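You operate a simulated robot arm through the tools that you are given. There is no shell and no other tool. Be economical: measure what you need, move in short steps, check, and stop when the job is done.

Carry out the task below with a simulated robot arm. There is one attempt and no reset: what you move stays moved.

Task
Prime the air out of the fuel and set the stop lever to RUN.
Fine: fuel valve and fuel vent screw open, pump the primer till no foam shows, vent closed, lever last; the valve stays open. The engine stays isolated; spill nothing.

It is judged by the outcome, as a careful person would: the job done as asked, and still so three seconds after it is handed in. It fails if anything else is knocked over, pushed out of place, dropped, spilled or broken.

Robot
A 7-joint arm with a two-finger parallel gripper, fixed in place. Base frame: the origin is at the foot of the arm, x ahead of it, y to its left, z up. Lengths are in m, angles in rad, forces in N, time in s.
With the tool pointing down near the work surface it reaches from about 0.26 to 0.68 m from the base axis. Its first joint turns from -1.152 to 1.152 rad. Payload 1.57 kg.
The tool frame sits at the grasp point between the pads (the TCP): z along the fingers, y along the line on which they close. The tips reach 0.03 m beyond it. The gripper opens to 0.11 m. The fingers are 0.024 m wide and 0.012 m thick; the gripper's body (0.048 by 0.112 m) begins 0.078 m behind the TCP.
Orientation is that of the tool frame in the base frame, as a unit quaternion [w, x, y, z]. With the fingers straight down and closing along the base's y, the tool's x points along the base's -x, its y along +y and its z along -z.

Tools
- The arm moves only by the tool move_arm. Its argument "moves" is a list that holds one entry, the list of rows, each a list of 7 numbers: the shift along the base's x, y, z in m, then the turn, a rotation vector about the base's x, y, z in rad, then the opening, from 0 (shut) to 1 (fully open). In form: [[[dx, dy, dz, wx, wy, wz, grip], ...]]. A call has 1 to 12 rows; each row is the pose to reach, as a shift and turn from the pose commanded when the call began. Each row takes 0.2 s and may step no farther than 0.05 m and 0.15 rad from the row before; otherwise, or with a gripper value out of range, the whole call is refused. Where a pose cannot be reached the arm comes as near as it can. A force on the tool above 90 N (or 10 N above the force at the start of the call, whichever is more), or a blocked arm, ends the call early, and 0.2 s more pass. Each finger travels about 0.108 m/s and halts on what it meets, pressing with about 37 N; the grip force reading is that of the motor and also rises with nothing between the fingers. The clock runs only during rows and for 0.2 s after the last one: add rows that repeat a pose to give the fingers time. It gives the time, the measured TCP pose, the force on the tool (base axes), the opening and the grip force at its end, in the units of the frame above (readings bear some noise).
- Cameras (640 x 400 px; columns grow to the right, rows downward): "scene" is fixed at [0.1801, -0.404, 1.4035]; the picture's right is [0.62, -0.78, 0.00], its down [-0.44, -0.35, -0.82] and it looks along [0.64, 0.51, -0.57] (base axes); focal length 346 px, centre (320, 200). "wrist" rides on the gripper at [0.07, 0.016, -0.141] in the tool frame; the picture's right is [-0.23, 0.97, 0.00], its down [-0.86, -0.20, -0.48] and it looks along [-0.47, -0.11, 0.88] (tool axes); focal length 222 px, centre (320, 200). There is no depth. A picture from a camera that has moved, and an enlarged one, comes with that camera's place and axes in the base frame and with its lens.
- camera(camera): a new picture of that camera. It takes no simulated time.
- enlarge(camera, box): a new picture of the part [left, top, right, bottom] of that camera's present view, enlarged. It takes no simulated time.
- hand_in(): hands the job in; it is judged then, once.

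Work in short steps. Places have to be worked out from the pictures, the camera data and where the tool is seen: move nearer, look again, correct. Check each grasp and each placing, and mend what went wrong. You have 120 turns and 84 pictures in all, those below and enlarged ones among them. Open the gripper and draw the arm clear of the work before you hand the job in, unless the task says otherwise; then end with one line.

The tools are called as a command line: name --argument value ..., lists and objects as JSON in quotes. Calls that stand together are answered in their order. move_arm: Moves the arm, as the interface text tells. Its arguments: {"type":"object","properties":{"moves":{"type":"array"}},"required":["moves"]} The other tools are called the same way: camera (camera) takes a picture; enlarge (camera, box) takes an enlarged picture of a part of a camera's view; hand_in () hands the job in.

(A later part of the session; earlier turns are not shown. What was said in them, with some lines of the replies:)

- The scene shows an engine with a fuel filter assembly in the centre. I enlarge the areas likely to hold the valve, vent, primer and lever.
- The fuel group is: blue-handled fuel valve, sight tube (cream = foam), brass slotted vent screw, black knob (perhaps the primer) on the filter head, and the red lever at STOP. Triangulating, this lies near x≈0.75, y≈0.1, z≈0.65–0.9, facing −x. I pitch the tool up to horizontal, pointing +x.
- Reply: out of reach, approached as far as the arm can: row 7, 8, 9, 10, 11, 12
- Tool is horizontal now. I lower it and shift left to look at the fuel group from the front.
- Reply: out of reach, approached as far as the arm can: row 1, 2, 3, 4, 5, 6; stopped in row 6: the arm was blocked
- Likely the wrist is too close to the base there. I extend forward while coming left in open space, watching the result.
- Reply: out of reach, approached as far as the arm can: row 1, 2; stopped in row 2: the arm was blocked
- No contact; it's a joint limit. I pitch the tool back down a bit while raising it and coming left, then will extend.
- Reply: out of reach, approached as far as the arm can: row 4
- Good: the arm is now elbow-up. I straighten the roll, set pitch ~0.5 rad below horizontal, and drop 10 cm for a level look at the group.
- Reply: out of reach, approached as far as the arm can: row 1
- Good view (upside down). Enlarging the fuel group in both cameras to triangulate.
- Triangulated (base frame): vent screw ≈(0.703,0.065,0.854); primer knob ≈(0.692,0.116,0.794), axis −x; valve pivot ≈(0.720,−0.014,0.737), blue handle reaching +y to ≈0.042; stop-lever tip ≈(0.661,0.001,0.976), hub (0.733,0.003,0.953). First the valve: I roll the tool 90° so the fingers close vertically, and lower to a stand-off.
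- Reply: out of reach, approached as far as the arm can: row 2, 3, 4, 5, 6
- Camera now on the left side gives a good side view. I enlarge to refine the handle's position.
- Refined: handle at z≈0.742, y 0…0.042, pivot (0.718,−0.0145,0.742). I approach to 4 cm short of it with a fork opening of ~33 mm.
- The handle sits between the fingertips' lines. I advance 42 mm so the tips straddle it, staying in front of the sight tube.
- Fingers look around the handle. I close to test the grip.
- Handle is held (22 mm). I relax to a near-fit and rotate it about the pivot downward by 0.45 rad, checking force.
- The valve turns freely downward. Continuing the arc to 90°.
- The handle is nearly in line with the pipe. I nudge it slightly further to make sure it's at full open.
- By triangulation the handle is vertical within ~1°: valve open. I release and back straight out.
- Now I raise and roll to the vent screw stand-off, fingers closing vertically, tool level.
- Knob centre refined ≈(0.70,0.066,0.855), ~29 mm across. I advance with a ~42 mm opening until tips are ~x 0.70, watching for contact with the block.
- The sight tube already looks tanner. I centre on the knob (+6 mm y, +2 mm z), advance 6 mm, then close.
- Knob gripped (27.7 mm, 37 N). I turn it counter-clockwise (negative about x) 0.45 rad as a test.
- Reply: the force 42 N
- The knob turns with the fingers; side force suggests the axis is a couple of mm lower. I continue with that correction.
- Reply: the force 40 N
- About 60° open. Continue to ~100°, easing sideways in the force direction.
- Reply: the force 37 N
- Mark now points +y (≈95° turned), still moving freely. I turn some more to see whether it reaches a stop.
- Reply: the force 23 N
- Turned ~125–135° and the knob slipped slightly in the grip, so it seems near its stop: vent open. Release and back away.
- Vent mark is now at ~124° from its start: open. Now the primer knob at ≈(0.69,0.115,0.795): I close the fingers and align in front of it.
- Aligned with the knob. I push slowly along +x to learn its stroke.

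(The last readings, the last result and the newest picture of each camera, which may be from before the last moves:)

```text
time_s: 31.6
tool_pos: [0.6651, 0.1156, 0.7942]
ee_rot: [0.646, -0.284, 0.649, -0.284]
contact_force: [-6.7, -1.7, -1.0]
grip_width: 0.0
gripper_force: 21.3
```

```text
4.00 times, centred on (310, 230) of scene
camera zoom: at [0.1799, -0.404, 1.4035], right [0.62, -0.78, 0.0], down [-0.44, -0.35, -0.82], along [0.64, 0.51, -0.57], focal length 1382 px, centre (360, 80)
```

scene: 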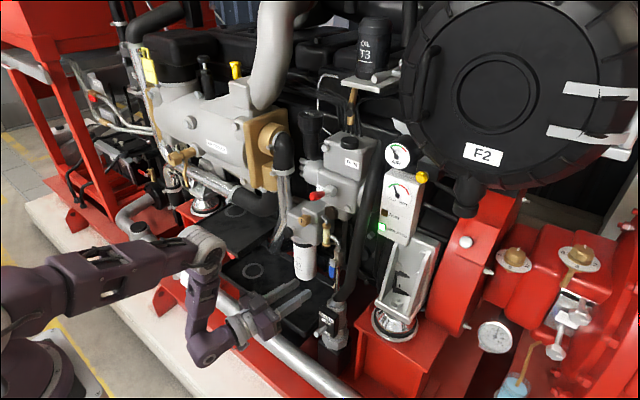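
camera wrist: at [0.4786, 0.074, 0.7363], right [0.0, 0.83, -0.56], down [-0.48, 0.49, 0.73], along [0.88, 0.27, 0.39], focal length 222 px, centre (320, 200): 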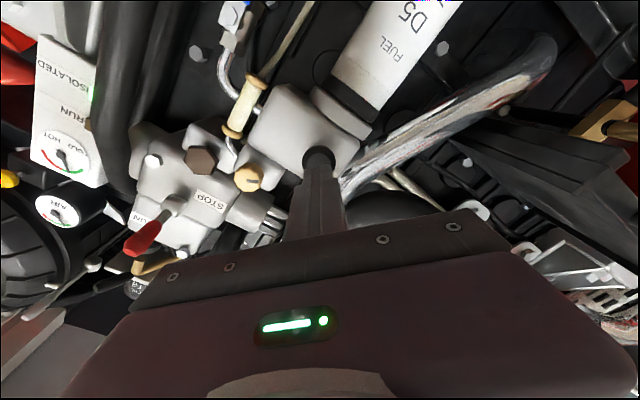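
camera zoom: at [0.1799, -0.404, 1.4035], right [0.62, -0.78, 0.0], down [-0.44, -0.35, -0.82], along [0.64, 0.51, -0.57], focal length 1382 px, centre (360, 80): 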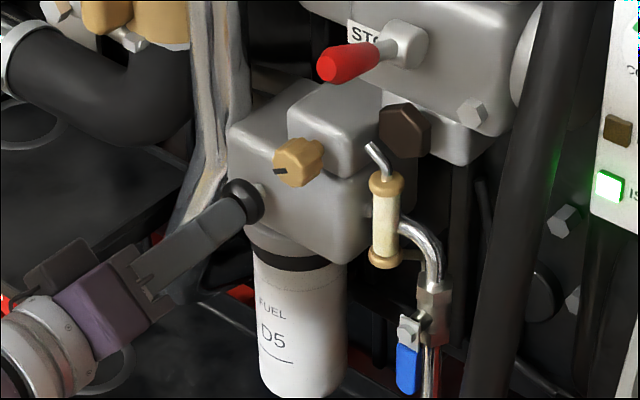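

A light spring (≈7 N) and the knob moves in. Push further to the bottom, then draw back to see if it springs out.

move_arm --moves '[[[0.005, 0, 0, 0, 0, 0, 0], [0.01, 0, 0, 0, 0, 0, 0], [0.014, 0, 0, 0, 0, 0, 0]]]'

move_arm --moves '[[[-0.015, 0, 0, 0, 0, 0, 0], [-0.035, 0, 0, 0, 0, 0, 0], [-0.044, 0, 0, 0, 0, 0, 0]]]'

enlarge --camera "scene" --box '[250, 180, 370, 280]'

```text
time_s: 32.4
tool_pos: [0.6701, 0.1145, 0.7927]
ee_rot: [0.645, -0.284, 0.65, -0.284]
contact_force: [-70.0, -1.2, 22.8]
grip_width: 0.0
gripper_force: 21.0
stopped in row 3: the force on the tool passed its limit (the readings are from after the stop); the commanded pose is now the measured one
```

```text
time_s: 33.2
tool_pos: [0.6294, 0.1171, 0.7929]
ee_rot: [0.645, -0.284, 0.65, -0.285]
contact_force: [0.1, -0.5, 0.0]
grip_width: 0.0
gripper_force: 21.4
```

```text
4.00 times, centred on (310, 230) of scene
camera zoom: at [0.1801, -0.404, 1.4035], right [0.62, -0.78, 0.0], down [-0.44, -0.35, -0.82], along [0.64, 0.51, -0.57], focal length 1382 px, centre (360, 80)
```

zoom: 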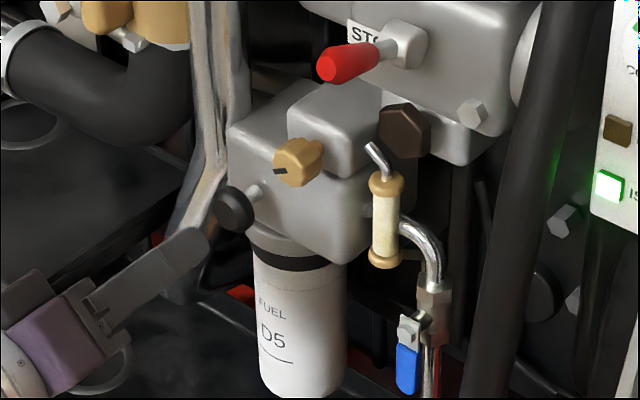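

It springs back; stroke bottoms near TCP x≈0.668. I pump three strokes and look at the sight tube.

move_arm --moves '[[[0.022, 0, 0, 0, 0, 0, 0], [0.04, 0, 0, 0, 0, 0, 0], [0.022, 0, 0, 0, 0, 0, 0], [0.01, 0, 0, 0, 0, 0, 0], [0.022, 0, 0, 0, 0, 0, 0], [0.04, 0, 0, 0, 0, 0, 0], [0.022, 0, 0, 0, 0, 0, 0], [0.01, 0, 0, 0, 0, 0, 0], [0.022, 0, 0, 0, 0, 0, 0], [0.04, 0, 0, 0, 0, 0, 0], [0.022, 0, 0, 0, 0, 0, 0], [0.005, 0, 0, 0, 0, 0, 0]]]'

enlarge --camera "scene" --box '[290, 200, 360, 270]'

```text
time_s: 35.8
tool_pos: [0.6336, 0.1149, 0.7932]
ee_rot: [0.645, -0.285, 0.65, -0.284]
contact_force: [-0.6, 0.5, -0.7]
grip_width: 0.0
gripper_force: 21.7
```

```text
5.71 times, centred on (325, 235) of scene
camera zoom: at [0.1801, -0.404, 1.4035], right [0.62, -0.78, 0.0], down [-0.44, -0.35, -0.82], along [0.64, 0.51, -0.57], focal length 1974 px, centre (291, 0)
```

zoom: 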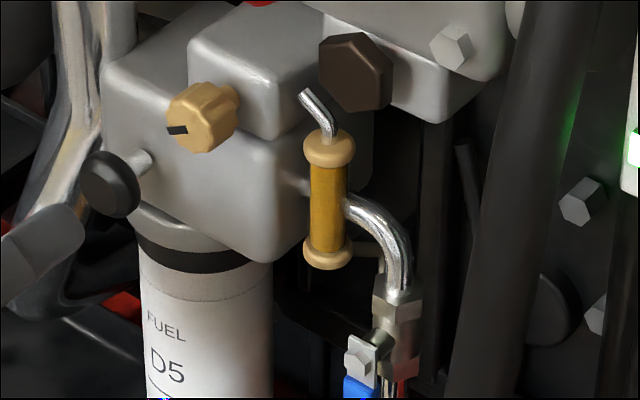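

The tube has gone from foamy cream to amber fuel. I give two more strokes and compare.

move_arm --moves '[[[0.017, 0, 0, 0, 0, 0, 0], [0.036, 0, 0, 0, 0, 0, 0], [0.017, 0, 0, 0, 0, 0, 0], [0.005, 0, 0, 0, 0, 0, 0], [0.017, 0, 0, 0, 0, 0, 0], [0.036, 0, 0, 0, 0, 0, 0], [0.017, 0, 0, 0, 0, 0, 0], [-0.01, 0, 0, 0, 0, 0, 0], [-0.02, 0, 0, 0, 0, 0, 0]]]'

enlarge --camera "scene" --box '[290, 200, 360, 270]'

enlarge --camera "wrist" --box '[190, 60, 370, 200]'

```text
time_s: 37.8
tool_pos: [0.6148, 0.1163, 0.7923]
ee_rot: [0.645, -0.283, 0.65, -0.285]
contact_force: [-1.1, -0.1, -0.3]
grip_width: 0.0
gripper_force: 21.4
```

```text
5.71 times, centred on (325, 235) of scene
camera zoom: at [0.1801, -0.404, 1.4035], right [0.62, -0.78, 0.0], down [-0.44, -0.35, -0.82], along [0.64, 0.51, -0.57], focal length 1974 px, centre (291, 0)
```

zoom: 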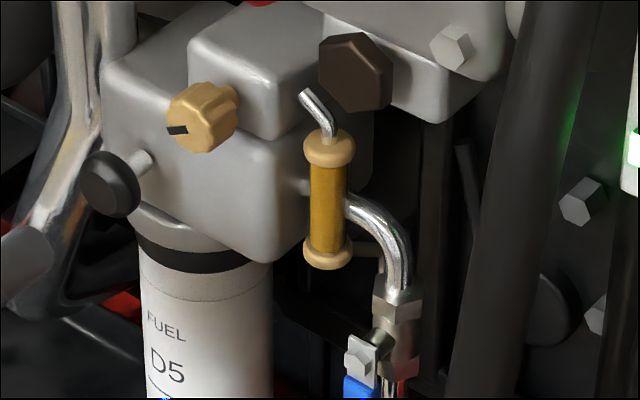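

```text
2.86 times, centred on (280, 130) of wrist
camera zoom: at [0.4718, 0.075, 0.7344], right [0.0, 0.83, -0.56], down [-0.47, 0.5, 0.73], along [0.88, 0.27, 0.39], focal length 635 px, centre (434, 400)
```

zoom: 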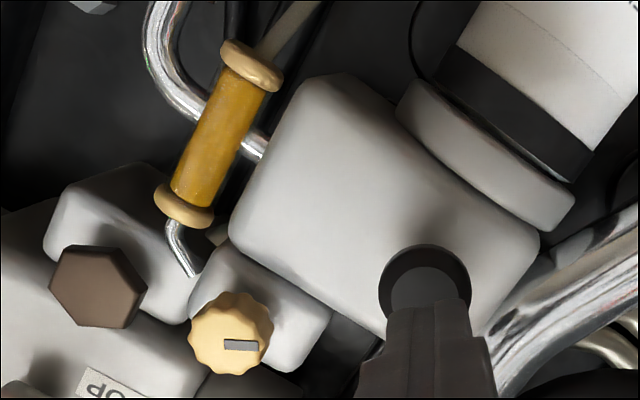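

Amber and unchanged over the extra strokes: no foam. Now return to the vent stand-off with fingers open, same roll as when I released it.

move_arm --moves '[[[-0.02, -0.015, 0.015, 0, 0, 0, 0.2], [-0.025, -0.035, 0.04, 0, 0, 0, 0.4], [-0.02, -0.05, 0.062, 0, 0, 0, 0.4], [0.01, -0.05, 0.062, 0, 0, 0, 0.4], [0.01, -0.05, 0.062, 0, 0, 0, 0.4]]]'

enlarge --camera "wrist" --box '[220, 60, 420, 210]'

```text
time_s: 39.0
tool_pos: [0.6247, 0.0645, 0.8547]
ee_rot: [0.645, -0.286, 0.65, -0.283]
contact_force: [0.3, -0.1, 0.0]
grip_width: 0.0443
gripper_force: 0.1
```

```text
2.67 times, centred on (320, 135) of wrist
camera zoom: at [0.4818, 0.0234, 0.7974], right [0.0, 0.83, -0.56], down [-0.47, 0.5, 0.73], along [0.88, 0.27, 0.39], focal length 592 px, centre (320, 373)
```

zoom: 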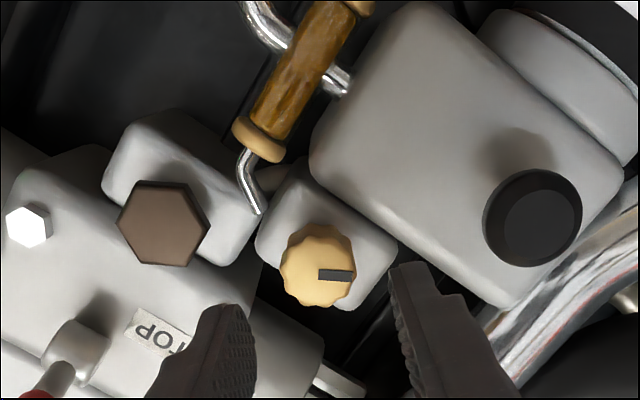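

The tube looks slightly mottled from here; zoom in on it to rule out remaining foam.

enlarge --camera "wrist" --box '[290, 55, 350, 125]'

enlarge --camera "scene" --box '[315, 215, 345, 255]'

```text
5.71 times, centred on (320, 90) of wrist
camera zoom: at [0.4818, 0.0234, 0.7974], right [0.0, 0.83, -0.56], down [-0.47, 0.5, 0.73], along [0.88, 0.27, 0.39], focal length 1269 px, centre (320, 829)
```

zoom: 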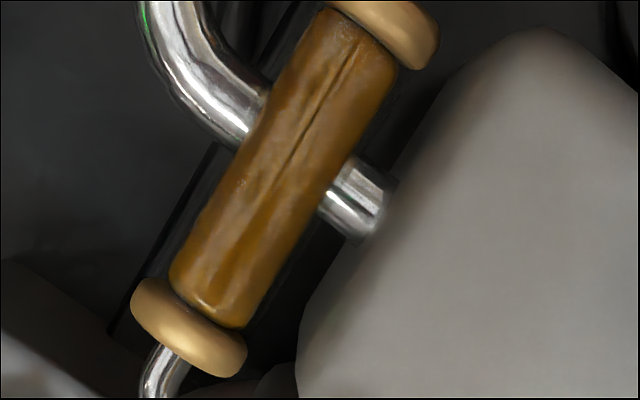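

```text
10.00 times, centred on (330, 235) of scene
camera zoom: at [0.1801, -0.404, 1.4035], right [0.62, -0.78, 0.0], down [-0.44, -0.35, -0.82], along [0.64, 0.51, -0.57], focal length 3455 px, centre (220, -150)
```

zoom: 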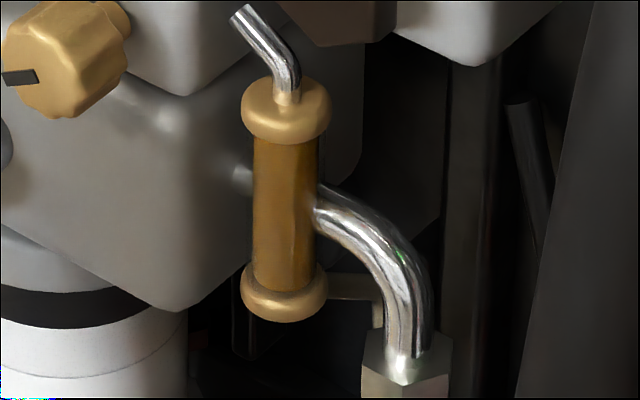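

Clear amber fuel, no foam. I advance onto the vent knob and grip.

move_arm --moves '[[[0.025, 0, 0.0005, 0, 0, 0, 0.4], [0.048, 0, 0.0005, 0, 0, 0, 0.4], [0.056, 0, 0.0005, 0, 0, 0, 0.4], [0.056, 0, 0.0005, 0, 0, 0, 0.3], [0.056, 0, 0.0005, 0, 0, 0, 0.2], [0.056, 0, 0.0005, 0, 0, 0, 0.2]]]'

enlarge --camera "wrist" --box '[260, 100, 380, 210]'

```text
time_s: 40.4
tool_pos: [0.6823, 0.0644, 0.8568]
ee_rot: [0.645, -0.285, 0.649, -0.286]
contact_force: [6.6, -5.6, 8.5]
grip_width: 0.027
gripper_force: 37.5
```

```text
3.64 times, centred on (320, 155) of wrist
camera zoom: at [0.5397, 0.0238, 0.7979], right [0.0, 0.83, -0.56], down [-0.47, 0.5, 0.73], along [0.88, 0.27, 0.39], focal length 808 px, centre (320, 364)
```

zoom: 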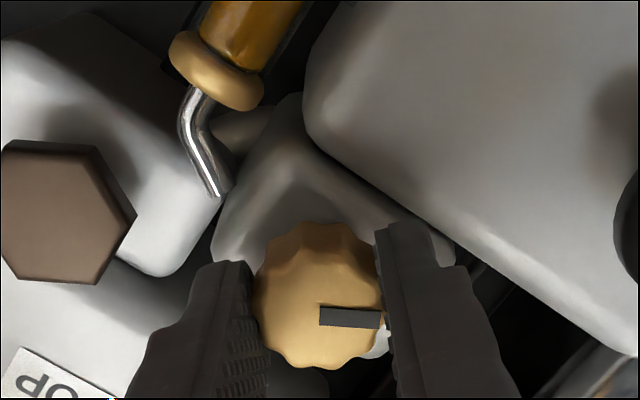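

Gripped. Turn clockwise (positive about x) 1.05 rad.

move_arm --moves '[[[0, 0, 0, 0.15, 0, 0, 0.2], [0, 0, 0, 0.3, 0, 0, 0.2], [0, 0, 0, 0.45, 0, 0, 0.2], [0, 0, 0, 0.6, 0, 0, 0.2], [0, 0, 0, 0.75, 0, 0, 0.2], [0, 0, 0, 0.9, 0, 0, 0.2], [0, 0, 0, 1.05, 0, 0, 0.2], [0, 0, 0, 1.05, 0, 0, 0.2]]]'

enlarge --camera "wrist" --box '[260, 100, 380, 210]'

```text
time_s: 42.2
tool_pos: [0.6811, 0.0637, 0.8563]
ee_rot: [0.701, 0.078, 0.704, 0.081]
contact_force: [16.8, -21.5, 7.9]
grip_width: 0.0271
gripper_force: 37.7
```

```text
3.64 times, centred on (320, 155) of wrist
camera zoom: at [0.5395, 0.0943, 0.7928], right [0.0, 0.9, 0.44], down [-0.47, -0.39, 0.79], along [0.88, -0.21, 0.43], focal length 808 px, centre (320, 364)
```

zoom: 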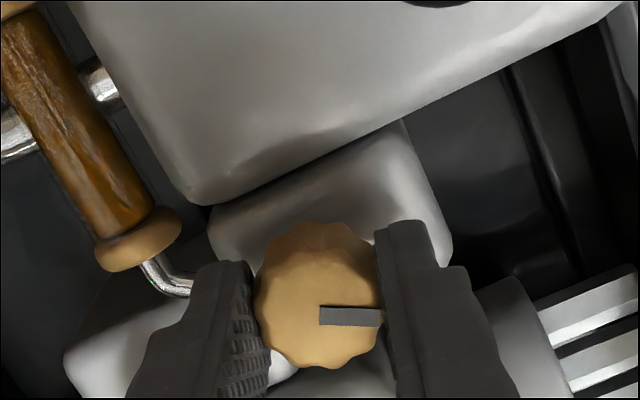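

Turning well. Continue 1.12 rad more back to the original mark position.

move_arm --moves '[[[0, -0.002, 0, 0.1, 0, 0, 0.2], [0, -0.001, 0, 0.25, 0, 0, 0.2], [0, 0, 0, 0.4, 0, 0, 0.2], [0, 0, 0, 0.55, 0, 0, 0.2], [0, 0.001, 0, 0.7, 0, 0, 0.2], [0, 0.001, 0, 0.85, 0, 0, 0.2], [0, 0.001, 0, 1.0, 0, 0, 0.2], [0, 0.001, 0, 1.15, 0, 0, 0.2], [0, 0.001, 0, 1.15, 0, 0, 0.2]]]'

enlarge --camera "wrist" --box '[260, 100, 380, 210]'

```text
time_s: 44.2
tool_pos: [0.6819, 0.0659, 0.857]
ee_rot: [0.547, 0.446, 0.546, 0.451]
contact_force: [-5.4, -20.7, 15.4]
grip_width: 0.0274
gripper_force: 37.6
```

```text
3.64 times, centred on (320, 155) of wrist
camera zoom: at [0.5389, 0.1359, 0.8573], right [0.0, -0.03, 1.0], down [-0.47, -0.88, -0.03], along [0.88, -0.47, -0.01], focal length 808 px, centre (320, 364)
```

zoom: 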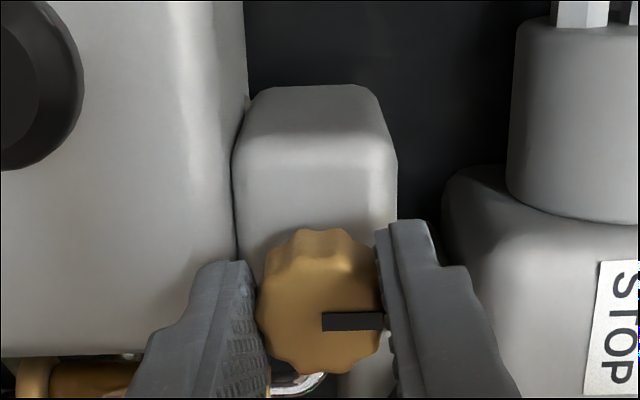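

Mark back at +z. I turn a little further to confirm it seats (grip should slip/load at the stop).

move_arm --moves '[[[0, 0, -0.001, 0.1, 0, 0, 0.2], [0, 0, -0.001, 0.2, 0, 0, 0.2], [0, 0, -0.001, 0.25, 0, 0, 0.2], [0, 0, -0.001, 0.25, 0, 0, 0.2]]]'

enlarge --camera "wrist" --box '[260, 100, 380, 210]'

```text
time_s: 45.2
tool_pos: [0.6828, 0.0676, 0.8534]
ee_rot: [0.485, 0.509, 0.488, 0.517]
contact_force: [0.2, 4.3, 11.6]
grip_width: 0.0329
gripper_force: 6.1
```

```text
3.64 times, centred on (320, 155) of wrist
camera zoom: at [0.5386, 0.1345, 0.873], right [0.0, -0.28, 0.96], down [-0.47, -0.85, -0.25], along [0.88, -0.45, -0.13], focal length 808 px, centre (320, 364)
```

zoom: 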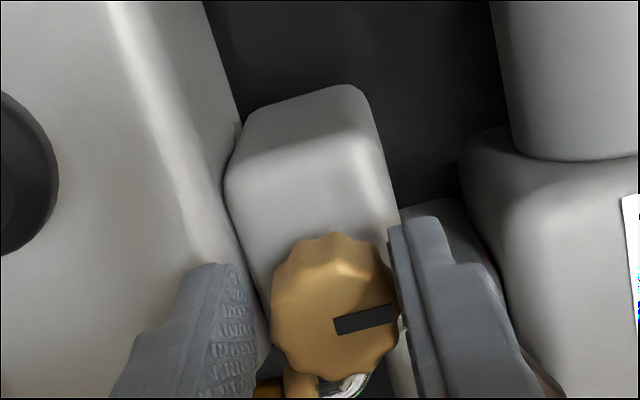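

The knob stayed put with its mark vertical while the fingers slipped: seated closed. Release and back off.

move_arm --moves '[[[0, 0, 0, 0, 0, 0, 0.42], [0, 0, 0, 0, 0, 0, 0.42], [-0.03, 0, 0, 0, 0, 0, 0.42], [-0.07, 0, 0, 0, 0, 0, 0.42], [-0.1, 0, 0, 0, 0, 0, 0.42], [-0.1, 0, 0, 0, 0, 0, 0.2]]]'

enlarge --camera "scene" --box '[260, 150, 380, 280]'

camera --camera "wrist"

```text
time_s: 46.6
tool_pos: [0.5817, 0.0664, 0.8534]
ee_rot: [0.487, 0.511, 0.487, 0.515]
contact_force: [0.2, -0.5, 0.3]
grip_width: 0.022
gripper_force: 0.0
```

```text
3.08 times, centred on (320, 215) of scene
camera zoom: at [0.18, -0.404, 1.4035], right [0.62, -0.78, 0.0], down [-0.44, -0.35, -0.82], along [0.64, 0.51, -0.57], focal length 1063 px, centre (320, 154)
```

zoom: 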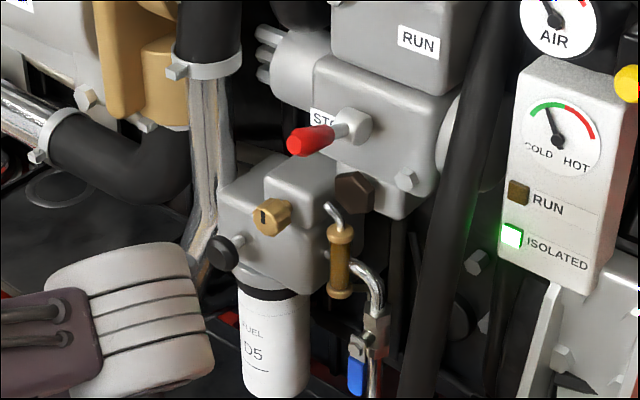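

```text
29 pictures are left
camera wrist: at [0.4386, 0.1353, 0.872], right [0.0, -0.28, 0.96], down [-0.47, -0.85, -0.25], along [0.88, -0.46, -0.13], focal length 222 px, centre (320, 200)
```

wrist: 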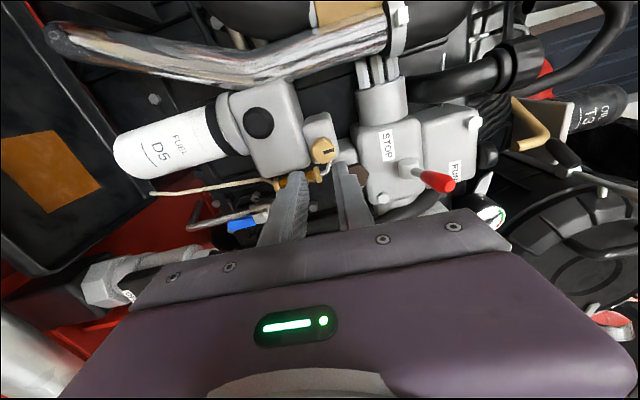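

The vent is closed and the fuel is amber. I notice an orange patch on the tray below; I look at it more closely.

enlarge --camera "wrist" --box '[0, 80, 220, 240]'

enlarge --camera "scene" --box '[200, 220, 360, 340]'

```text
2.50 times, centred on (110, 160) of wrist
camera zoom: at [0.4386, 0.1353, 0.872], right [0.0, -0.28, 0.96], down [-0.47, -0.85, -0.25], along [0.88, -0.46, -0.13], focal length 555 px, centre (845, 300)
```

zoom: 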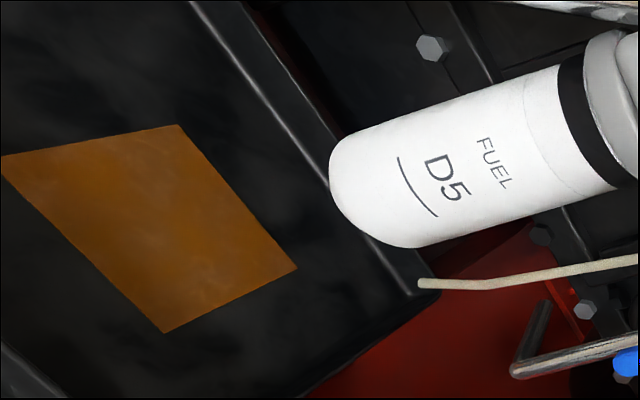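

```text
3.33 times, centred on (280, 280) of scene
camera zoom: at [0.18, -0.404, 1.4035], right [0.62, -0.78, 0.0], down [-0.44, -0.35, -0.82], along [0.64, 0.51, -0.57], focal length 1152 px, centre (453, -67)
```

zoom: 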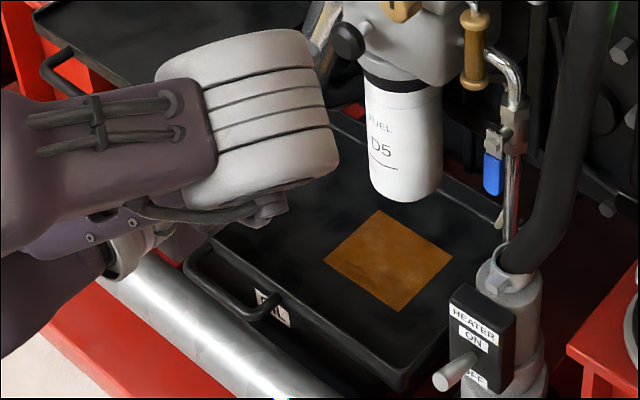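

That's the bled fuel lying in the drip tray under the vent hose—where the hose discharges—nothing outside it. Last step, the lever: I roll the tool back level, fingers shut, and position in front of and slightly below the lever.

move_arm --moves '[[[0, 0, 0, -0.14, 0, 0, 0], [0, 0, 0, -0.28, 0, 0, 0], [0, 0, 0, -0.42, 0, 0, 0], [0, 0, 0, -0.56, 0, 0, 0], [0, -0.01, 0.01, -0.7, 0, 0, 0], [0, -0.02, 0.02, -0.84, 0, 0, 0], [0, -0.03, 0.03, -0.98, 0, 0, 0], [0, -0.04, 0.04, -1.12, 0, 0, 0], [0, -0.05, 0.05, -1.26, 0, 0, 0], [0, -0.06, 0.06, -1.4, 0, 0, 0], [0, -0.065, 0.07, -1.52, 0, 0, 0], [0, -0.065, 0.075, -1.62, 0, 0, 0]]]'

enlarge --camera "wrist" --box '[220, 50, 420, 220]'

enlarge --camera "scene" --box '[220, 120, 400, 280]'

```text
time_s: 49.2
tool_pos: [0.581, 0.0011, 0.9293]
ee_rot: [0.705, -0.001, 0.709, 0.001]
contact_force: [0.4, 0.0, 0.2]
grip_width: 0.0002
gripper_force: 21.6
```

```text
2.35 times, centred on (320, 135) of wrist
camera zoom: at [0.4383, 0.0162, 0.8602], right [0.0, 0.97, 0.23], down [-0.47, -0.2, 0.86], along [0.88, -0.11, 0.46], focal length 523 px, centre (320, 353)
```

zoom: 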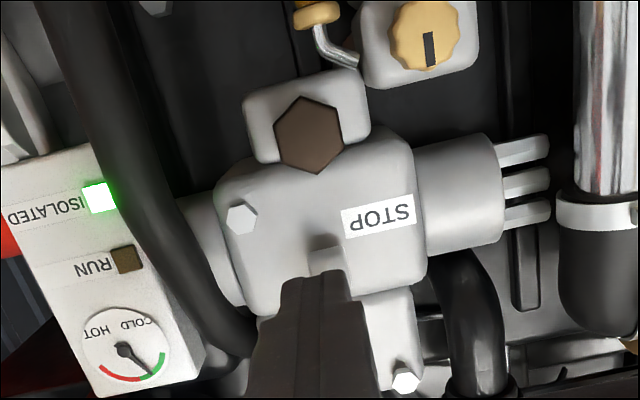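

```text
2.50 times, centred on (310, 200) of scene
camera zoom: at [0.1801, -0.404, 1.4035], right [0.62, -0.78, 0.0], down [-0.44, -0.35, -0.82], along [0.64, 0.51, -0.57], focal length 864 px, centre (345, 200)
```

zoom: 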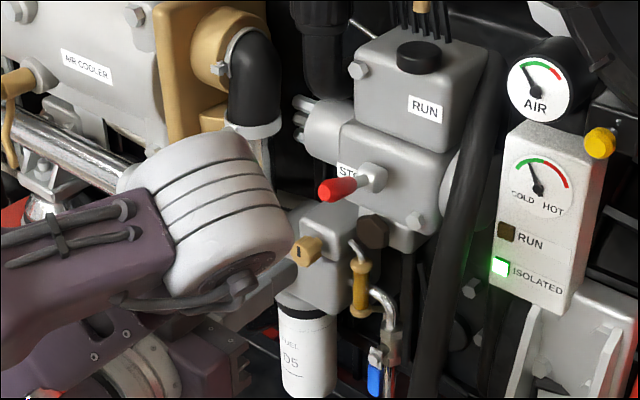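

The fingers are right below the lever line. I advance under it (tips to x≈0.695) then lift gently.

move_arm --moves '[[[0.04, 0, 0, 0, 0, 0, 0], [0.08, 0, 0, 0, 0, 0, 0], [0.084, 0, 0, 0, 0, 0, 0], [0.084, 0, 0.01, 0, 0, 0, 0], [0.084, 0, 0.02, 0, 0, 0, 0], [0.084, 0, 0.028, 0, 0, 0, 0]]]'

enlarge --camera "scene" --box '[260, 120, 400, 250]'

```text
time_s: 50.6
tool_pos: [0.6668, 0.0023, 0.957]
ee_rot: [0.705, -0.001, 0.709, 0.002]
contact_force: [-0.6, 0.1, -2.3]
grip_width: 0.0001
gripper_force: 21.5
```

```text
3.08 times, centred on (330, 185) of scene
camera zoom: at [0.1801, -0.404, 1.4035], right [0.62, -0.78, 0.0], down [-0.44, -0.35, -0.82], along [0.64, 0.51, -0.57], focal length 1063 px, centre (289, 246)
```

zoom: 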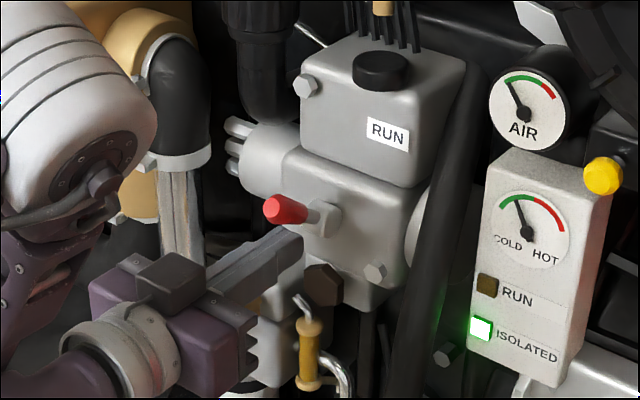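

The lever is rising with light force (~2 N). Continue upward in small steps.

move_arm --moves '[[[0, 0, 0.008, 0, 0, 0, 0], [0, 0, 0.016, 0, 0, 0, 0], [0.002, 0, 0.024, 0, 0, 0, 0], [0.004, 0, 0.032, 0, 0, 0, 0], [0.004, 0, 0.032, 0, 0, 0, 0]]]'

enlarge --camera "scene" --box '[260, 120, 400, 250]'

```text
time_s: 51.8
tool_pos: [0.6687, 0.0018, 0.9889]
ee_rot: [0.706, -0.001, 0.708, 0.001]
contact_force: [-0.5, 0.3, -0.4]
grip_width: 0.0001
gripper_force: 21.3
```

```text
3.08 times, centred on (330, 185) of scene
camera zoom: at [0.1801, -0.404, 1.4035], right [0.62, -0.78, 0.0], down [-0.44, -0.35, -0.82], along [0.64, 0.51, -0.57], focal length 1063 px, centre (289, 246)
```

zoom: 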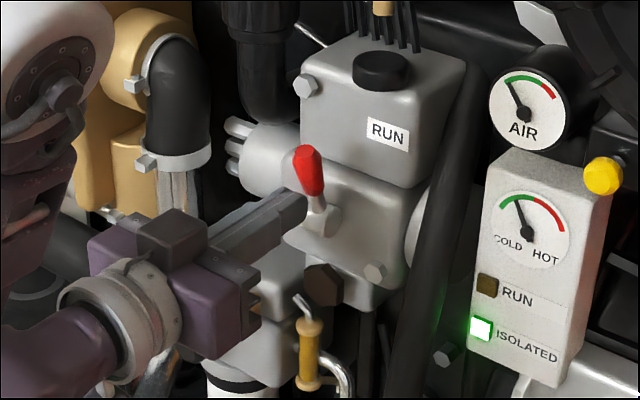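

The lever is standing near vertical. I push slightly up and forward until it meets its RUN stop.

move_arm --moves '[[[0.004, 0, 0.006, 0, 0, 0, 0], [0.01, 0, 0.012, 0, 0, 0, 0], [0.016, 0, 0.014, 0, 0, 0, 0], [0.016, 0, 0.014, 0, 0, 0, 0]]]'

enlarge --camera "scene" --box '[260, 120, 400, 250]'

```text
time_s: 52.4
tool_pos: [0.6719, 0.0019, 0.9922]
ee_rot: [0.696, 0.0, 0.718, 0.001]
contact_force: [-44.0, 0.1, 6.2]
grip_width: 0.0003
gripper_force: 21.3
stopped in row 3: the force on the tool passed its limit (the readings are from after the stop); the commanded pose is now the measured one
```

```text
3.08 times, centred on (330, 185) of scene
camera zoom: at [0.1787, -0.404, 1.4037], right [0.62, -0.78, 0.0], down [-0.44, -0.35, -0.82], along [0.64, 0.51, -0.57], focal length 1063 px, centre (289, 246)
```

zoom: 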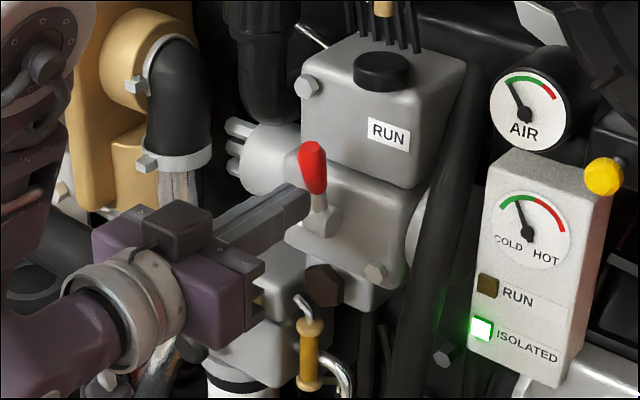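

It met a firm stop: the lever is at RUN. I back the arm straight out and check everything.

move_arm --moves '[[[-0.02, 0, 0, 0, 0, 0, 0], [-0.05, 0, 0, 0, 0, 0, 0], [-0.09, 0, 0, 0, 0, 0, 0], [-0.12, 0, 0.01, 0, 0, 0, 0.5], [-0.14, 0, 0.03, 0, 0, 0, 0.8], [-0.14, 0, 0.03, 0, 0, 0, 0.8]]]'

camera --camera "scene"

enlarge --camera "scene" --box '[260, 130, 420, 290]'

camera --camera "wrist"

```text
time_s: 53.8
tool_pos: [0.5645, 0.0034, 1.0158]
ee_rot: [0.698, -0.001, 0.716, 0.003]
contact_force: [-0.7, 0.6, 0.8]
grip_width: 0.088
gripper_force: 0.0
out of reach, approached as far as the arm can: row 4, 5, 6
```

```text
21 pictures are left
```

scene: 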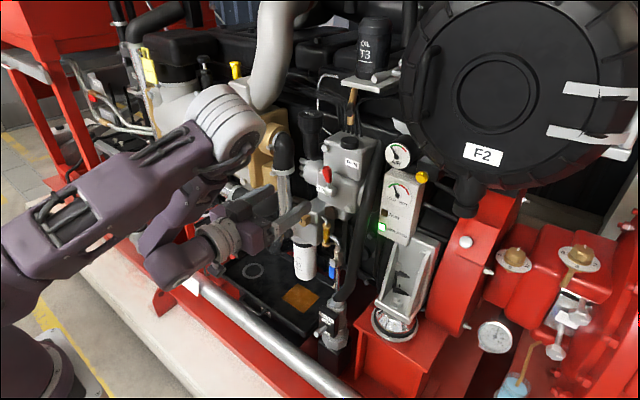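

```text
2.50 times, centred on (340, 210) of scene
camera zoom: at [0.1801, -0.404, 1.4035], right [0.62, -0.78, 0.0], down [-0.44, -0.35, -0.82], along [0.64, 0.51, -0.57], focal length 864 px, centre (270, 175)
```

zoom: 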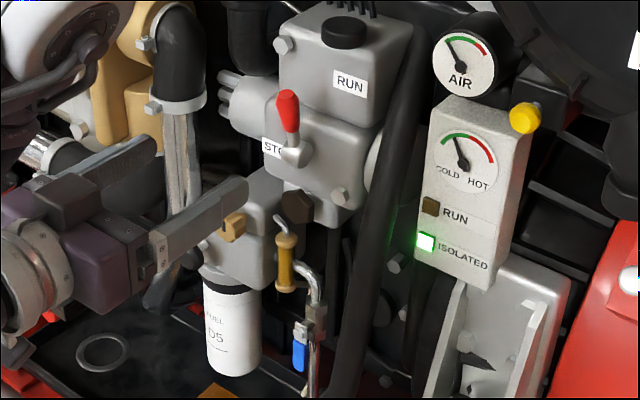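

```text
19 pictures are left
camera wrist: at [0.4212, 0.0174, 0.9504], right [0.0, 0.97, 0.23], down [-0.45, -0.2, 0.87], along [0.89, -0.11, 0.44], focal length 222 px, centre (320, 200)
```

wrist: 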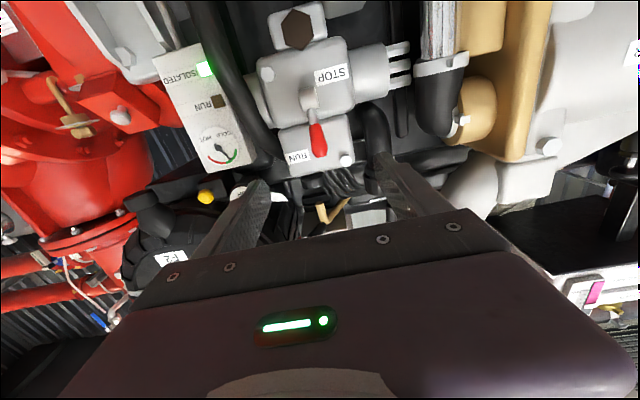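

Everything checks out. The lever holds at RUN, ISOLATED is still lit, the valve handle is in line with its pipe, the vent mark is back in its closed position and the tube shows clear amber fuel. The arm is clear with the gripper open, so I hand in.

hand_in

```text
The job is handed in.
```

The fuel is primed and the stop lever is at RUN, with the fuel valve open, the vent closed, no foam in the sight tube and the engine still isolated; the bled fuel ran from the vent hose into the drip tray and I saw none elsewhere.
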